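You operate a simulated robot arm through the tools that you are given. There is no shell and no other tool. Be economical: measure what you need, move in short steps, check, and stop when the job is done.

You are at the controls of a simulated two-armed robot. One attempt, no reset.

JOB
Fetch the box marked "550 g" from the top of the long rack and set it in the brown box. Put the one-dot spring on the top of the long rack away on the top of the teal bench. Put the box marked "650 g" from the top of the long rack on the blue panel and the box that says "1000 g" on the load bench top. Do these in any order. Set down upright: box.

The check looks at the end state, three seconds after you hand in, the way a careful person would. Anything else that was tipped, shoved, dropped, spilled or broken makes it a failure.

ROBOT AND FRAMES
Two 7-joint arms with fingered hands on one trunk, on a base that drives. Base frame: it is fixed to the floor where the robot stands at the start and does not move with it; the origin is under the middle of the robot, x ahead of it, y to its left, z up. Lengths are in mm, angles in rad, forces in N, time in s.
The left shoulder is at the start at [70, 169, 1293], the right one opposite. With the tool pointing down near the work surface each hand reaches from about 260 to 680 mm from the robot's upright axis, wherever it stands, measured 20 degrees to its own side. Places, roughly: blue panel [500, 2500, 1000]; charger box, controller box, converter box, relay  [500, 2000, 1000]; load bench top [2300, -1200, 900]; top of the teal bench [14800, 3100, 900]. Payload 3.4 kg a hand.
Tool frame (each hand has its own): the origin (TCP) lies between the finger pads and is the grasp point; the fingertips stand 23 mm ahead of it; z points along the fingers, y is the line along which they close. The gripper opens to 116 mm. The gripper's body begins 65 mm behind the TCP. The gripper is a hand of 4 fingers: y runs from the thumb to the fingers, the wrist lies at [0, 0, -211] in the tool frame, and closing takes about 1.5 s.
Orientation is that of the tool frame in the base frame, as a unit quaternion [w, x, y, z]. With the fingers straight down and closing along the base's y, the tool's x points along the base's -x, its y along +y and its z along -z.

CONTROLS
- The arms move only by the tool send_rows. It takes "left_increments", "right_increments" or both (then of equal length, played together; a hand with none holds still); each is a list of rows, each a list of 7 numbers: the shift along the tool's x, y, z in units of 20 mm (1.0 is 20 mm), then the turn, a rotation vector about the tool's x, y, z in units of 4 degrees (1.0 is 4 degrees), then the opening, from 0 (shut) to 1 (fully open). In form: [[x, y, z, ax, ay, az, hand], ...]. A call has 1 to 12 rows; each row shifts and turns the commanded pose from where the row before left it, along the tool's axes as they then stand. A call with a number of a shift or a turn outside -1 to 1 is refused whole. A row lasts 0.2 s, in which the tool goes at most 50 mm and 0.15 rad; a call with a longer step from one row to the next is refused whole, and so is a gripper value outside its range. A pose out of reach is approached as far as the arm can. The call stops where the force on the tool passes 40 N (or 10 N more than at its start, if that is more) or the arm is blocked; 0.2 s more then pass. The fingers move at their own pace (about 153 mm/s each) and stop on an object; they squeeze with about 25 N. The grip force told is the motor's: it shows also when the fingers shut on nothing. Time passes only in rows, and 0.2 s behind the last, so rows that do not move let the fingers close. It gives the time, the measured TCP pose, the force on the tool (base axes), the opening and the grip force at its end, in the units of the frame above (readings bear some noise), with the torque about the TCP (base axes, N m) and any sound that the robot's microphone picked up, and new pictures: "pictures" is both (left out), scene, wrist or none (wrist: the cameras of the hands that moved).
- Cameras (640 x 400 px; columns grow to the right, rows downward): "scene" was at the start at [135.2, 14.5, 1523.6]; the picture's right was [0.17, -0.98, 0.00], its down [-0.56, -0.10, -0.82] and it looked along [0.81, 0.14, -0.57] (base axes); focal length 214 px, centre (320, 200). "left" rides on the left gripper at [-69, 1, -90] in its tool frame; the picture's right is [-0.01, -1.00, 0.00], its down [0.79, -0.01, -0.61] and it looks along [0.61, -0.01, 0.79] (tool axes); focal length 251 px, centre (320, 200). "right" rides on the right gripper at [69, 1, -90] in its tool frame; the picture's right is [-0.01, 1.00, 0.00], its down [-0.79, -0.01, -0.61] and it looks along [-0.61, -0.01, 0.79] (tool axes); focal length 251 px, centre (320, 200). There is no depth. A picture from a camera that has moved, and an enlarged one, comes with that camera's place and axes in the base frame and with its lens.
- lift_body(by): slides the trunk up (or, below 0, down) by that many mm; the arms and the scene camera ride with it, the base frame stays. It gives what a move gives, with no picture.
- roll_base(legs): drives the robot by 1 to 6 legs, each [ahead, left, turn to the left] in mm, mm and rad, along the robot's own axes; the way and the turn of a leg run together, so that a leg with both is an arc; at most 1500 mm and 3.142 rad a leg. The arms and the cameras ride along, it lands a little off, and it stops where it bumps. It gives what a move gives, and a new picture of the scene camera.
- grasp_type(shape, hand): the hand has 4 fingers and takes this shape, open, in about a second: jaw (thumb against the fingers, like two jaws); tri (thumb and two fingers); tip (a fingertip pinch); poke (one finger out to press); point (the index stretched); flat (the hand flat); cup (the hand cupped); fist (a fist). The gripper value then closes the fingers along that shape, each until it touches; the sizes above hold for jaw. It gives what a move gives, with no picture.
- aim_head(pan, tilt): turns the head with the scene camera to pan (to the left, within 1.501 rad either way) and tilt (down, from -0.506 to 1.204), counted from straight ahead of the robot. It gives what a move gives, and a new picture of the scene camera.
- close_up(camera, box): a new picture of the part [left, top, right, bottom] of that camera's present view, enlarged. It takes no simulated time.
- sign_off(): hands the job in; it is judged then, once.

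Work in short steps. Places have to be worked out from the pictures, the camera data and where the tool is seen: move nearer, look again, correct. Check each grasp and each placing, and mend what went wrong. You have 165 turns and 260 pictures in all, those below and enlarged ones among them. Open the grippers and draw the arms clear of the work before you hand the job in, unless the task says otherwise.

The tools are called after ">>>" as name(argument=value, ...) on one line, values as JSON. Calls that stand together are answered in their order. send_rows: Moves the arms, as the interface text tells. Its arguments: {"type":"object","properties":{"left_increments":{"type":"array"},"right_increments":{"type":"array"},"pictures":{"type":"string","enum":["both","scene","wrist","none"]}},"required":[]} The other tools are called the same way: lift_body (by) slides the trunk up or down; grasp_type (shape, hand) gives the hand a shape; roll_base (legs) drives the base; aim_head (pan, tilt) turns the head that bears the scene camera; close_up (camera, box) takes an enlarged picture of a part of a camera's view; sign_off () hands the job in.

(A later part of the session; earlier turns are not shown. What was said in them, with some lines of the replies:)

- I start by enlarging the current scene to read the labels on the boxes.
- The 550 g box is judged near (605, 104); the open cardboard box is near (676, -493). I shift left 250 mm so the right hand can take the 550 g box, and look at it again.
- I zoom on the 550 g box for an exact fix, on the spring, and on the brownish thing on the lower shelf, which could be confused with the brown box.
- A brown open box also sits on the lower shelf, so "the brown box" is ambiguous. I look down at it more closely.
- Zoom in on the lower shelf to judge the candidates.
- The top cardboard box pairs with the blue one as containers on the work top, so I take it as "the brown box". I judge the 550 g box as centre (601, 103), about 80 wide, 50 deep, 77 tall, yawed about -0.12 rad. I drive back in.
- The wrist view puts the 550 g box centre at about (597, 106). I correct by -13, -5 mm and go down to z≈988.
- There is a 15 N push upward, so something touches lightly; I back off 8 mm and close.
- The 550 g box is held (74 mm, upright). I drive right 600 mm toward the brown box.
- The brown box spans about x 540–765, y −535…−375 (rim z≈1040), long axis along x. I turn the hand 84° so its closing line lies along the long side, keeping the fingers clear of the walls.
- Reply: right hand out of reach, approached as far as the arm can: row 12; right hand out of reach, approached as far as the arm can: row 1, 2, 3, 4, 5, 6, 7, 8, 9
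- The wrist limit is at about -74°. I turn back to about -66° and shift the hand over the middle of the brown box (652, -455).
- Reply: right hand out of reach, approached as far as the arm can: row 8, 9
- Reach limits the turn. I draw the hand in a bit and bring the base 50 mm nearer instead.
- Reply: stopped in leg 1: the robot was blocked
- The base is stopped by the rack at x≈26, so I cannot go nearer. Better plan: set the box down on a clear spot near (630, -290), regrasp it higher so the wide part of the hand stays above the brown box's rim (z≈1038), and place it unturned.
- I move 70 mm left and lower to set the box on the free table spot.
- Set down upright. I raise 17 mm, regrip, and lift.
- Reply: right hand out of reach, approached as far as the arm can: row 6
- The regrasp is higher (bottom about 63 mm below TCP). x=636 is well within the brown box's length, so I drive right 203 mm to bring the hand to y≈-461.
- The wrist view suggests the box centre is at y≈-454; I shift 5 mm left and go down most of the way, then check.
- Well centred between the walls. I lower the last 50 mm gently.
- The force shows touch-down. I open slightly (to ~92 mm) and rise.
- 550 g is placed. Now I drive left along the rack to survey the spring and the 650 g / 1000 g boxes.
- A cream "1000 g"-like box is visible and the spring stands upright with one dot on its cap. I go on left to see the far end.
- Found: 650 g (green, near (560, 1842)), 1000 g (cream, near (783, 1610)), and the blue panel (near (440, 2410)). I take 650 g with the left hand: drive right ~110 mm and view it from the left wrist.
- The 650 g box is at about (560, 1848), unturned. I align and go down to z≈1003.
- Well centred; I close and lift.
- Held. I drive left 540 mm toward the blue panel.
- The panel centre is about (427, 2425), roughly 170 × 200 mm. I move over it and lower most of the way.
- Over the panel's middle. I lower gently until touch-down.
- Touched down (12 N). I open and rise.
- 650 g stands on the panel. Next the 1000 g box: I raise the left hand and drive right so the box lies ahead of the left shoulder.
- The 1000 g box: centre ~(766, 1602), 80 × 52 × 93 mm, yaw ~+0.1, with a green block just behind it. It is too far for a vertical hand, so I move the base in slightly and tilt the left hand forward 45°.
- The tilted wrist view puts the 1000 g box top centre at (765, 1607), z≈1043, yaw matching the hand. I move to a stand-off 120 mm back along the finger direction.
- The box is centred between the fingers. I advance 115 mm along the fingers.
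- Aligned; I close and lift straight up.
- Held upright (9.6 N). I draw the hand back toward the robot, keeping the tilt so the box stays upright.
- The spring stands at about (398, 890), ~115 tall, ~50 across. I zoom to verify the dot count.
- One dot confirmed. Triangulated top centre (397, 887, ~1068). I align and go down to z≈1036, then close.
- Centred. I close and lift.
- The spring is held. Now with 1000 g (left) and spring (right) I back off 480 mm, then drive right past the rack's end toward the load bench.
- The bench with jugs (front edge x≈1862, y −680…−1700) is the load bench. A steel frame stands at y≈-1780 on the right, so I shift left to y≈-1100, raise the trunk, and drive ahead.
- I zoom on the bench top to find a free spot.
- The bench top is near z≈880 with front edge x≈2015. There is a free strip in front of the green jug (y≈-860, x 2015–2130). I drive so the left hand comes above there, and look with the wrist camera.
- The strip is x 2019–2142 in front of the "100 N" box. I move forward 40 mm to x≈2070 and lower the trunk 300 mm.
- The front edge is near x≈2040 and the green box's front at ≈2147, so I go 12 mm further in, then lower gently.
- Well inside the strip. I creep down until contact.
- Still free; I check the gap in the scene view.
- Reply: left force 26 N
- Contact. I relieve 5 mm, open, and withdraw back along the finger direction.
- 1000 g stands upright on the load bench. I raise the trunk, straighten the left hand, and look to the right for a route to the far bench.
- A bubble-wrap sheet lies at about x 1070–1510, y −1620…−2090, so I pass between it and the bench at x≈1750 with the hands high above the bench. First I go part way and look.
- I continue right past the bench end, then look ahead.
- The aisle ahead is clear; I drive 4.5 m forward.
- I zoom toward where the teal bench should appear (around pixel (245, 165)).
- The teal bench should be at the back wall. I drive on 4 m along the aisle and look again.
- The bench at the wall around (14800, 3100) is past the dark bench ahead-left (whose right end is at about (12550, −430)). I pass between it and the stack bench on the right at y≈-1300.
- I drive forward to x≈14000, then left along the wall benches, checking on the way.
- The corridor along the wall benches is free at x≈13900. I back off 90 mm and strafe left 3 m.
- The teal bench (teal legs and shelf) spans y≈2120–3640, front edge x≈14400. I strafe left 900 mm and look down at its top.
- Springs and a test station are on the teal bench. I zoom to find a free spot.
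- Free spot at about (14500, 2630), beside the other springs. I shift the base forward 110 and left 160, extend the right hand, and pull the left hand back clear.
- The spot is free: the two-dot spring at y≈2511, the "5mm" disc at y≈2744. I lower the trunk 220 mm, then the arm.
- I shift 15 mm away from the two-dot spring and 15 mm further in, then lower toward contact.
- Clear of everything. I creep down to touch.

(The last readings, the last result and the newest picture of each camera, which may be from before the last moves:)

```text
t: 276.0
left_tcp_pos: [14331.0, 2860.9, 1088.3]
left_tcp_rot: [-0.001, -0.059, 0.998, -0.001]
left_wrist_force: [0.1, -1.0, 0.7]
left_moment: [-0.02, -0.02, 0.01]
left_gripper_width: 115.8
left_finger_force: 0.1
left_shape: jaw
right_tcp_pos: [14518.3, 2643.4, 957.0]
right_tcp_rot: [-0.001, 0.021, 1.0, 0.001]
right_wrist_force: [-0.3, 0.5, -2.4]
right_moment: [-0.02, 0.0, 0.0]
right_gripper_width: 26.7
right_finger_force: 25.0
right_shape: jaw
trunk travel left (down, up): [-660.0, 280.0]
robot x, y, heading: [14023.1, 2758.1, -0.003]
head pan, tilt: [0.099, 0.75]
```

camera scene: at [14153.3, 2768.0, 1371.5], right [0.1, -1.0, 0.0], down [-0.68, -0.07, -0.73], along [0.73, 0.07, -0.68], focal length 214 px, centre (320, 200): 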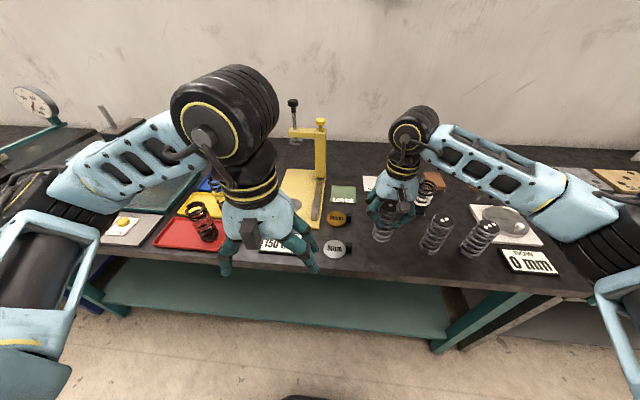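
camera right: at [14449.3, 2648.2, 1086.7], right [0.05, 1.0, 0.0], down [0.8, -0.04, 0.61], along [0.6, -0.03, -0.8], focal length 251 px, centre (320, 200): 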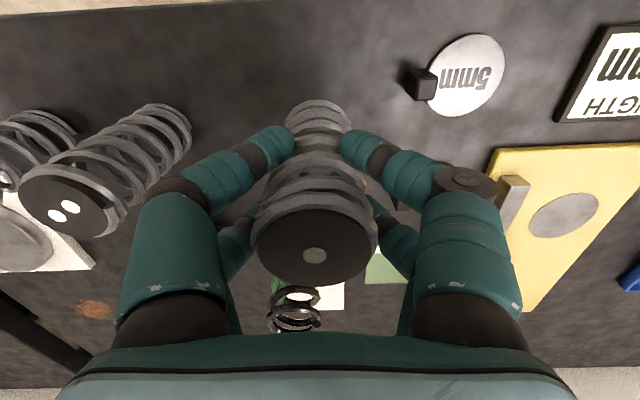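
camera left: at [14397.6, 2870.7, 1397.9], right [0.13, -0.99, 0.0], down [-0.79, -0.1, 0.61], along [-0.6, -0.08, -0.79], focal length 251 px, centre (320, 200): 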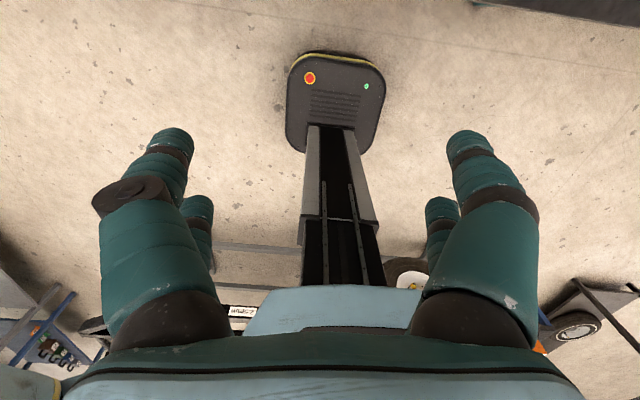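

>>> send_rows(right_increments=[[0, 0, 0.2, 0, 0, 0, 0], [0, 0, 0.15, 0, 0, 0, 0], [0, 0, 0.15, 0, 0, 0, 0], [0, 0, 0, 0, 0, 0, 0]], pictures="none")

>>> close_up(camera="scene", box=[330, 180, 500, 290])

```text
t: 277.0
left_tcp_pos: [14330.9, 2861.9, 1086.6]
left_tcp_rot: [-0.001, -0.059, 0.998, -0.001]
left_wrist_force: [-0.1, 0.3, 0.4]
left_moment: [0.01, 0.02, -0.02]
left_gripper_width: 116.2
left_finger_force: 0.2
left_shape: jaw
right_tcp_pos: [14517.1, 2643.9, 947.6]
right_tcp_rot: [-0.001, 0.021, 1.0, 0.001]
right_wrist_force: [0.5, 0.7, -1.9]
right_moment: [0.03, -0.01, -0.01]
right_gripper_width: 26.8
right_finger_force: 25.2
right_shape: jaw
trunk travel left (down, up): [-660.0, 280.0]
robot x, y, heading: [14019.3, 2761.0, -0.008]
head pan, tilt: [0.099, 0.75]
```

```text
3.64 times, centred on (415, 235) of scene
camera zoom: at [14153.3, 2767.8, 1371.5], right [0.1, -1.0, 0.0], down [-0.68, -0.07, -0.73], along [0.73, 0.07, -0.68], focal length 780 px, centre (-26, 73)
```

zoom: 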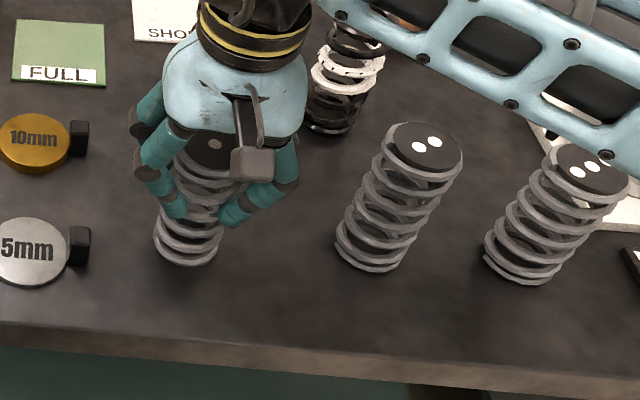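

Nearly level with the neighbouring springs; I keep creeping.

>>> send_rows(right_increments=[[0, 0, 0.15, 0, 0, 0, 0], [0, 0, 0.1, 0, 0, 0, 0], [0, 0, 0.1, 0, 0, 0, 0], [0, 0, 0.1, 0, 0, 0, 0], [0, 0, 0, 0, 0, 0, 0]], pictures="none")

```text
t: 277.8
left_tcp_pos: [14328.0, 2860.0, 1087.6]
left_tcp_rot: [0.001, -0.059, 0.998, -0.001]
left_wrist_force: [0.6, -0.9, 0.0]
left_moment: [0.02, 0.02, 0.01]
left_gripper_width: 116.0
left_finger_force: 0.1
left_shape: jaw
right_tcp_pos: [14517.5, 2643.3, 945.0]
right_tcp_rot: [0.005, 0.022, 1.0, 0.003]
right_wrist_force: [-2.2, -0.6, 21.0]
right_moment: [-0.22, 0.01, 0.0]
right_gripper_width: 28.0
right_finger_force: 24.8
right_shape: jaw
trunk travel left (down, up): [-660.0, 280.0]
robot x, y, heading: [14021.3, 2761.4, -0.003]
head pan, tilt: [0.099, 0.75]
stopped in row 4 (right hand): the force on the tool passed its limit (the readings are from after the stop); the commanded pose is now the measured one
```

Contact. I relieve slightly, open to ~65 mm, and rise.

>>> send_rows(right_increments=[[0, 0, -0.08, 0, 0, 0, 0], [0, 0, 0, 0, 0, 0, 0.3], [0, 0, 0, 0, 0, 0, 0.4], [0, 0, 0, 0, 0, 0, 0.5], [0, 0, 0, 0, 0, 0, 0.55], [0, 0, 0, 0, 0, 0, 0.55]], pictures="wrist")

```text
t: 279.2
left_tcp_pos: [14330.2, 2861.5, 1088.0]
left_tcp_rot: [0.0, -0.059, 0.998, -0.001]
left_wrist_force: [0.0, -1.1, -0.8]
left_moment: [0.04, -0.04, -0.02]
left_gripper_width: 116.1
left_finger_force: 0.1
left_shape: jaw
right_tcp_pos: [14518.9, 2643.2, 943.1]
right_tcp_rot: [0.003, 0.022, 1.0, 0.002]
right_wrist_force: [0.3, -1.3, -0.3]
right_moment: [-0.02, 0.06, 0.0]
right_gripper_width: 62.8
right_finger_force: 0.1
right_shape: jaw
trunk travel left (down, up): [-660.0, 280.0]
robot x, y, heading: [14020.8, 2762.5, 0.0]
head pan, tilt: [0.099, 0.75]
camera right: at [14450.1, 2648.2, 1033.1], right [0.05, 1.0, 0.0], down [0.79, -0.04, 0.61], along [0.61, -0.03, -0.79], focal length 251 px, centre (320, 200)
```

right: 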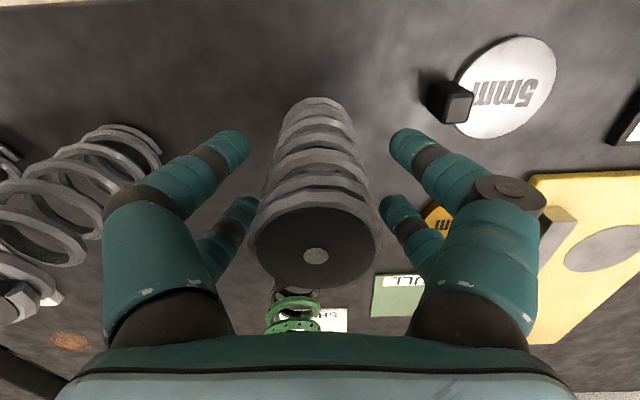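

The spring stands free between the fingers. I rise straight up.

>>> send_rows(right_increments=[[0, 0, -0.5, 0, 0, 0, 0.6], [0, 0, -1, 0, 0, 0, 0.6], [0, 0, -1, 0, 0, 0, 0.6], [0, 0, -1, 0, 0, 0, 0.6], [0, 0, -1, 0, 0, 0, 0.6], [0, 0, -1, 0, 0, 0, 0.6], [0, 0, -1, 0, 0, 0, 0.6], [0, 0, -1, 0, 0, 0, 0.6], [0, 0, -1, 0, 0, 0, 0.6], [0, 0, -1, 0, 0, 0, 1], [0, 0, -1, 0, 0, 0, 1]], pictures="both")

```text
t: 281.6
left_tcp_pos: [14331.5, 2861.7, 1085.7]
left_tcp_rot: [-0.001, -0.059, 0.998, -0.002]
left_wrist_force: [0.8, -0.4, -0.1]
left_moment: [0.01, 0.0, 0.02]
left_gripper_width: 115.9
left_finger_force: 0.0
left_shape: jaw
right_tcp_pos: [14517.9, 2643.0, 1154.0]
right_tcp_rot: [0.003, 0.021, 1.0, 0.002]
right_wrist_force: [0.6, 0.1, 0.5]
right_moment: [0.01, -0.01, -0.03]
right_gripper_width: 116.1
right_finger_force: 0.0
right_shape: jaw
trunk travel left (down, up): [-660.0, 280.0]
robot x, y, heading: [14018.9, 2756.8, -0.005]
head pan, tilt: [0.099, 0.75]
camera scene: at [14152.5, 2768.2, 1371.6], right [0.1, -1.0, 0.0], down [-0.68, -0.07, -0.73], along [0.73, 0.07, -0.68], focal length 214 px, centre (320, 200)
camera right: at [14448.7, 2647.7, 1243.4], right [0.05, 1.0, 0.0], down [0.79, -0.04, 0.61], along [0.61, -0.03, -0.79], focal length 251 px, centre (320, 200)
```

scene: 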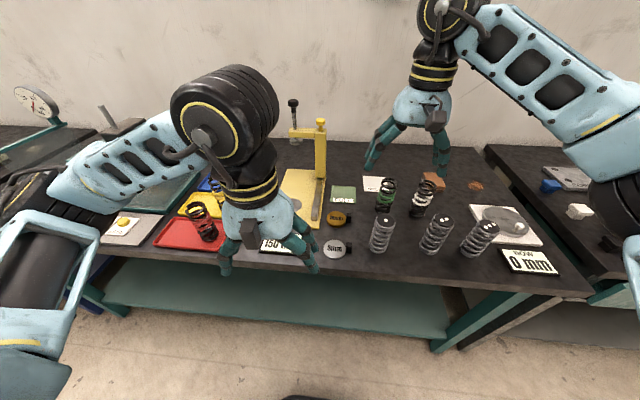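
right: 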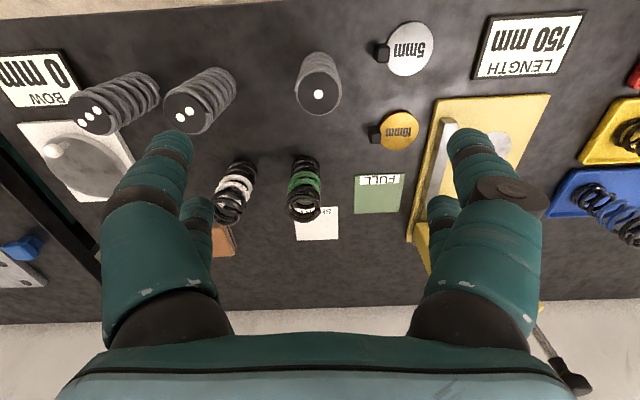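

All four are placed. I raise the trunk and back away a little to draw the arms clear.

>>> lift_body(by=120)

>>> roll_base(legs=[[-160, 0, 0]])

```text
t: 283.1
left_tcp_pos: [14330.4, 2860.8, 1207.6]
left_tcp_rot: [0.0, -0.058, 0.998, -0.001]
left_wrist_force: [-0.2, 0.0, -0.3]
left_moment: [-0.02, -0.02, 0.01]
left_gripper_width: 115.7
left_finger_force: 0.1
left_shape: jaw
right_tcp_pos: [14518.1, 2642.5, 1273.4]
right_tcp_rot: [0.002, 0.023, 1.0, 0.002]
right_wrist_force: [-0.6, 0.0, -0.8]
right_moment: [-0.02, -0.02, -0.01]
right_gripper_width: 116.1
right_finger_force: 0.0
right_shape: jaw
trunk travel left (down, up): [-780.0, 160.0]
robot x, y, heading: [14022.4, 2760.5, 0.002]
head pan, tilt: [0.099, 0.75]
```

```text
t: 284.6
left_tcp_pos: [14174.0, 2861.4, 1206.1]
left_tcp_rot: [-0.003, -0.06, 0.998, -0.001]
left_wrist_force: [0.5, -0.9, -1.3]
left_moment: [0.01, -0.01, 0.0]
left_gripper_width: 116.1
left_finger_force: 0.0
left_shape: jaw
right_tcp_pos: [14361.2, 2643.8, 1273.7]
right_tcp_rot: [0.001, 0.022, 1.0, 0.002]
right_wrist_force: [-0.5, -0.2, 0.9]
right_moment: [-0.01, 0.05, 0.01]
right_gripper_width: 116.0
right_finger_force: 0.0
right_shape: jaw
trunk travel left (down, up): [-780.0, 160.0]
robot x, y, heading: [13861.5, 2760.4, 0.001]
head pan, tilt: [0.099, 0.75]
camera scene: at [13996.3, 2768.2, 1491.2], right [0.1, -1.0, 0.0], down [-0.68, -0.07, -0.73], along [0.73, 0.07, -0.68], focal length 214 px, centre (320, 200)
```

scene: 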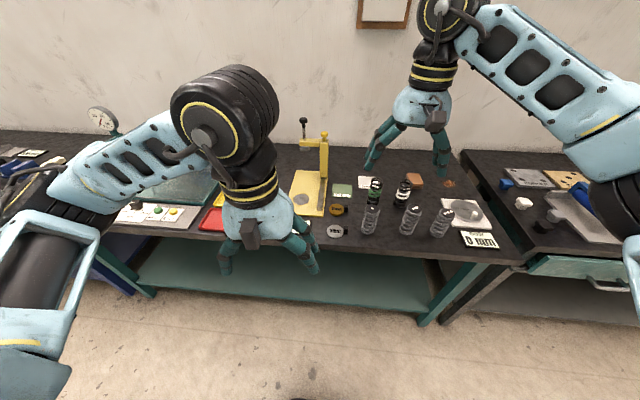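

Everything stands as intended, the grippers are open and the arms are clear, so I hand in.

>>> sign_off()

```text
The job is handed in.
```

I placed all four items and handed the job in. Each one was standing upright when I last saw it:

- **550 g box:** in the open cardboard box on top of the rack. There was also a brown open box on the rack's lower shelf, and I took the one on top to be "the brown box".
- **650 g box:** on the blue panel.
- **1000 g box:** on the load bench, near the front edge in front of the box marked "100 N".
- **One-dot spring:** on the teal bench, beside the two-dot spring.

The base bumped the rack frame once, and I saw nothing tip or move.
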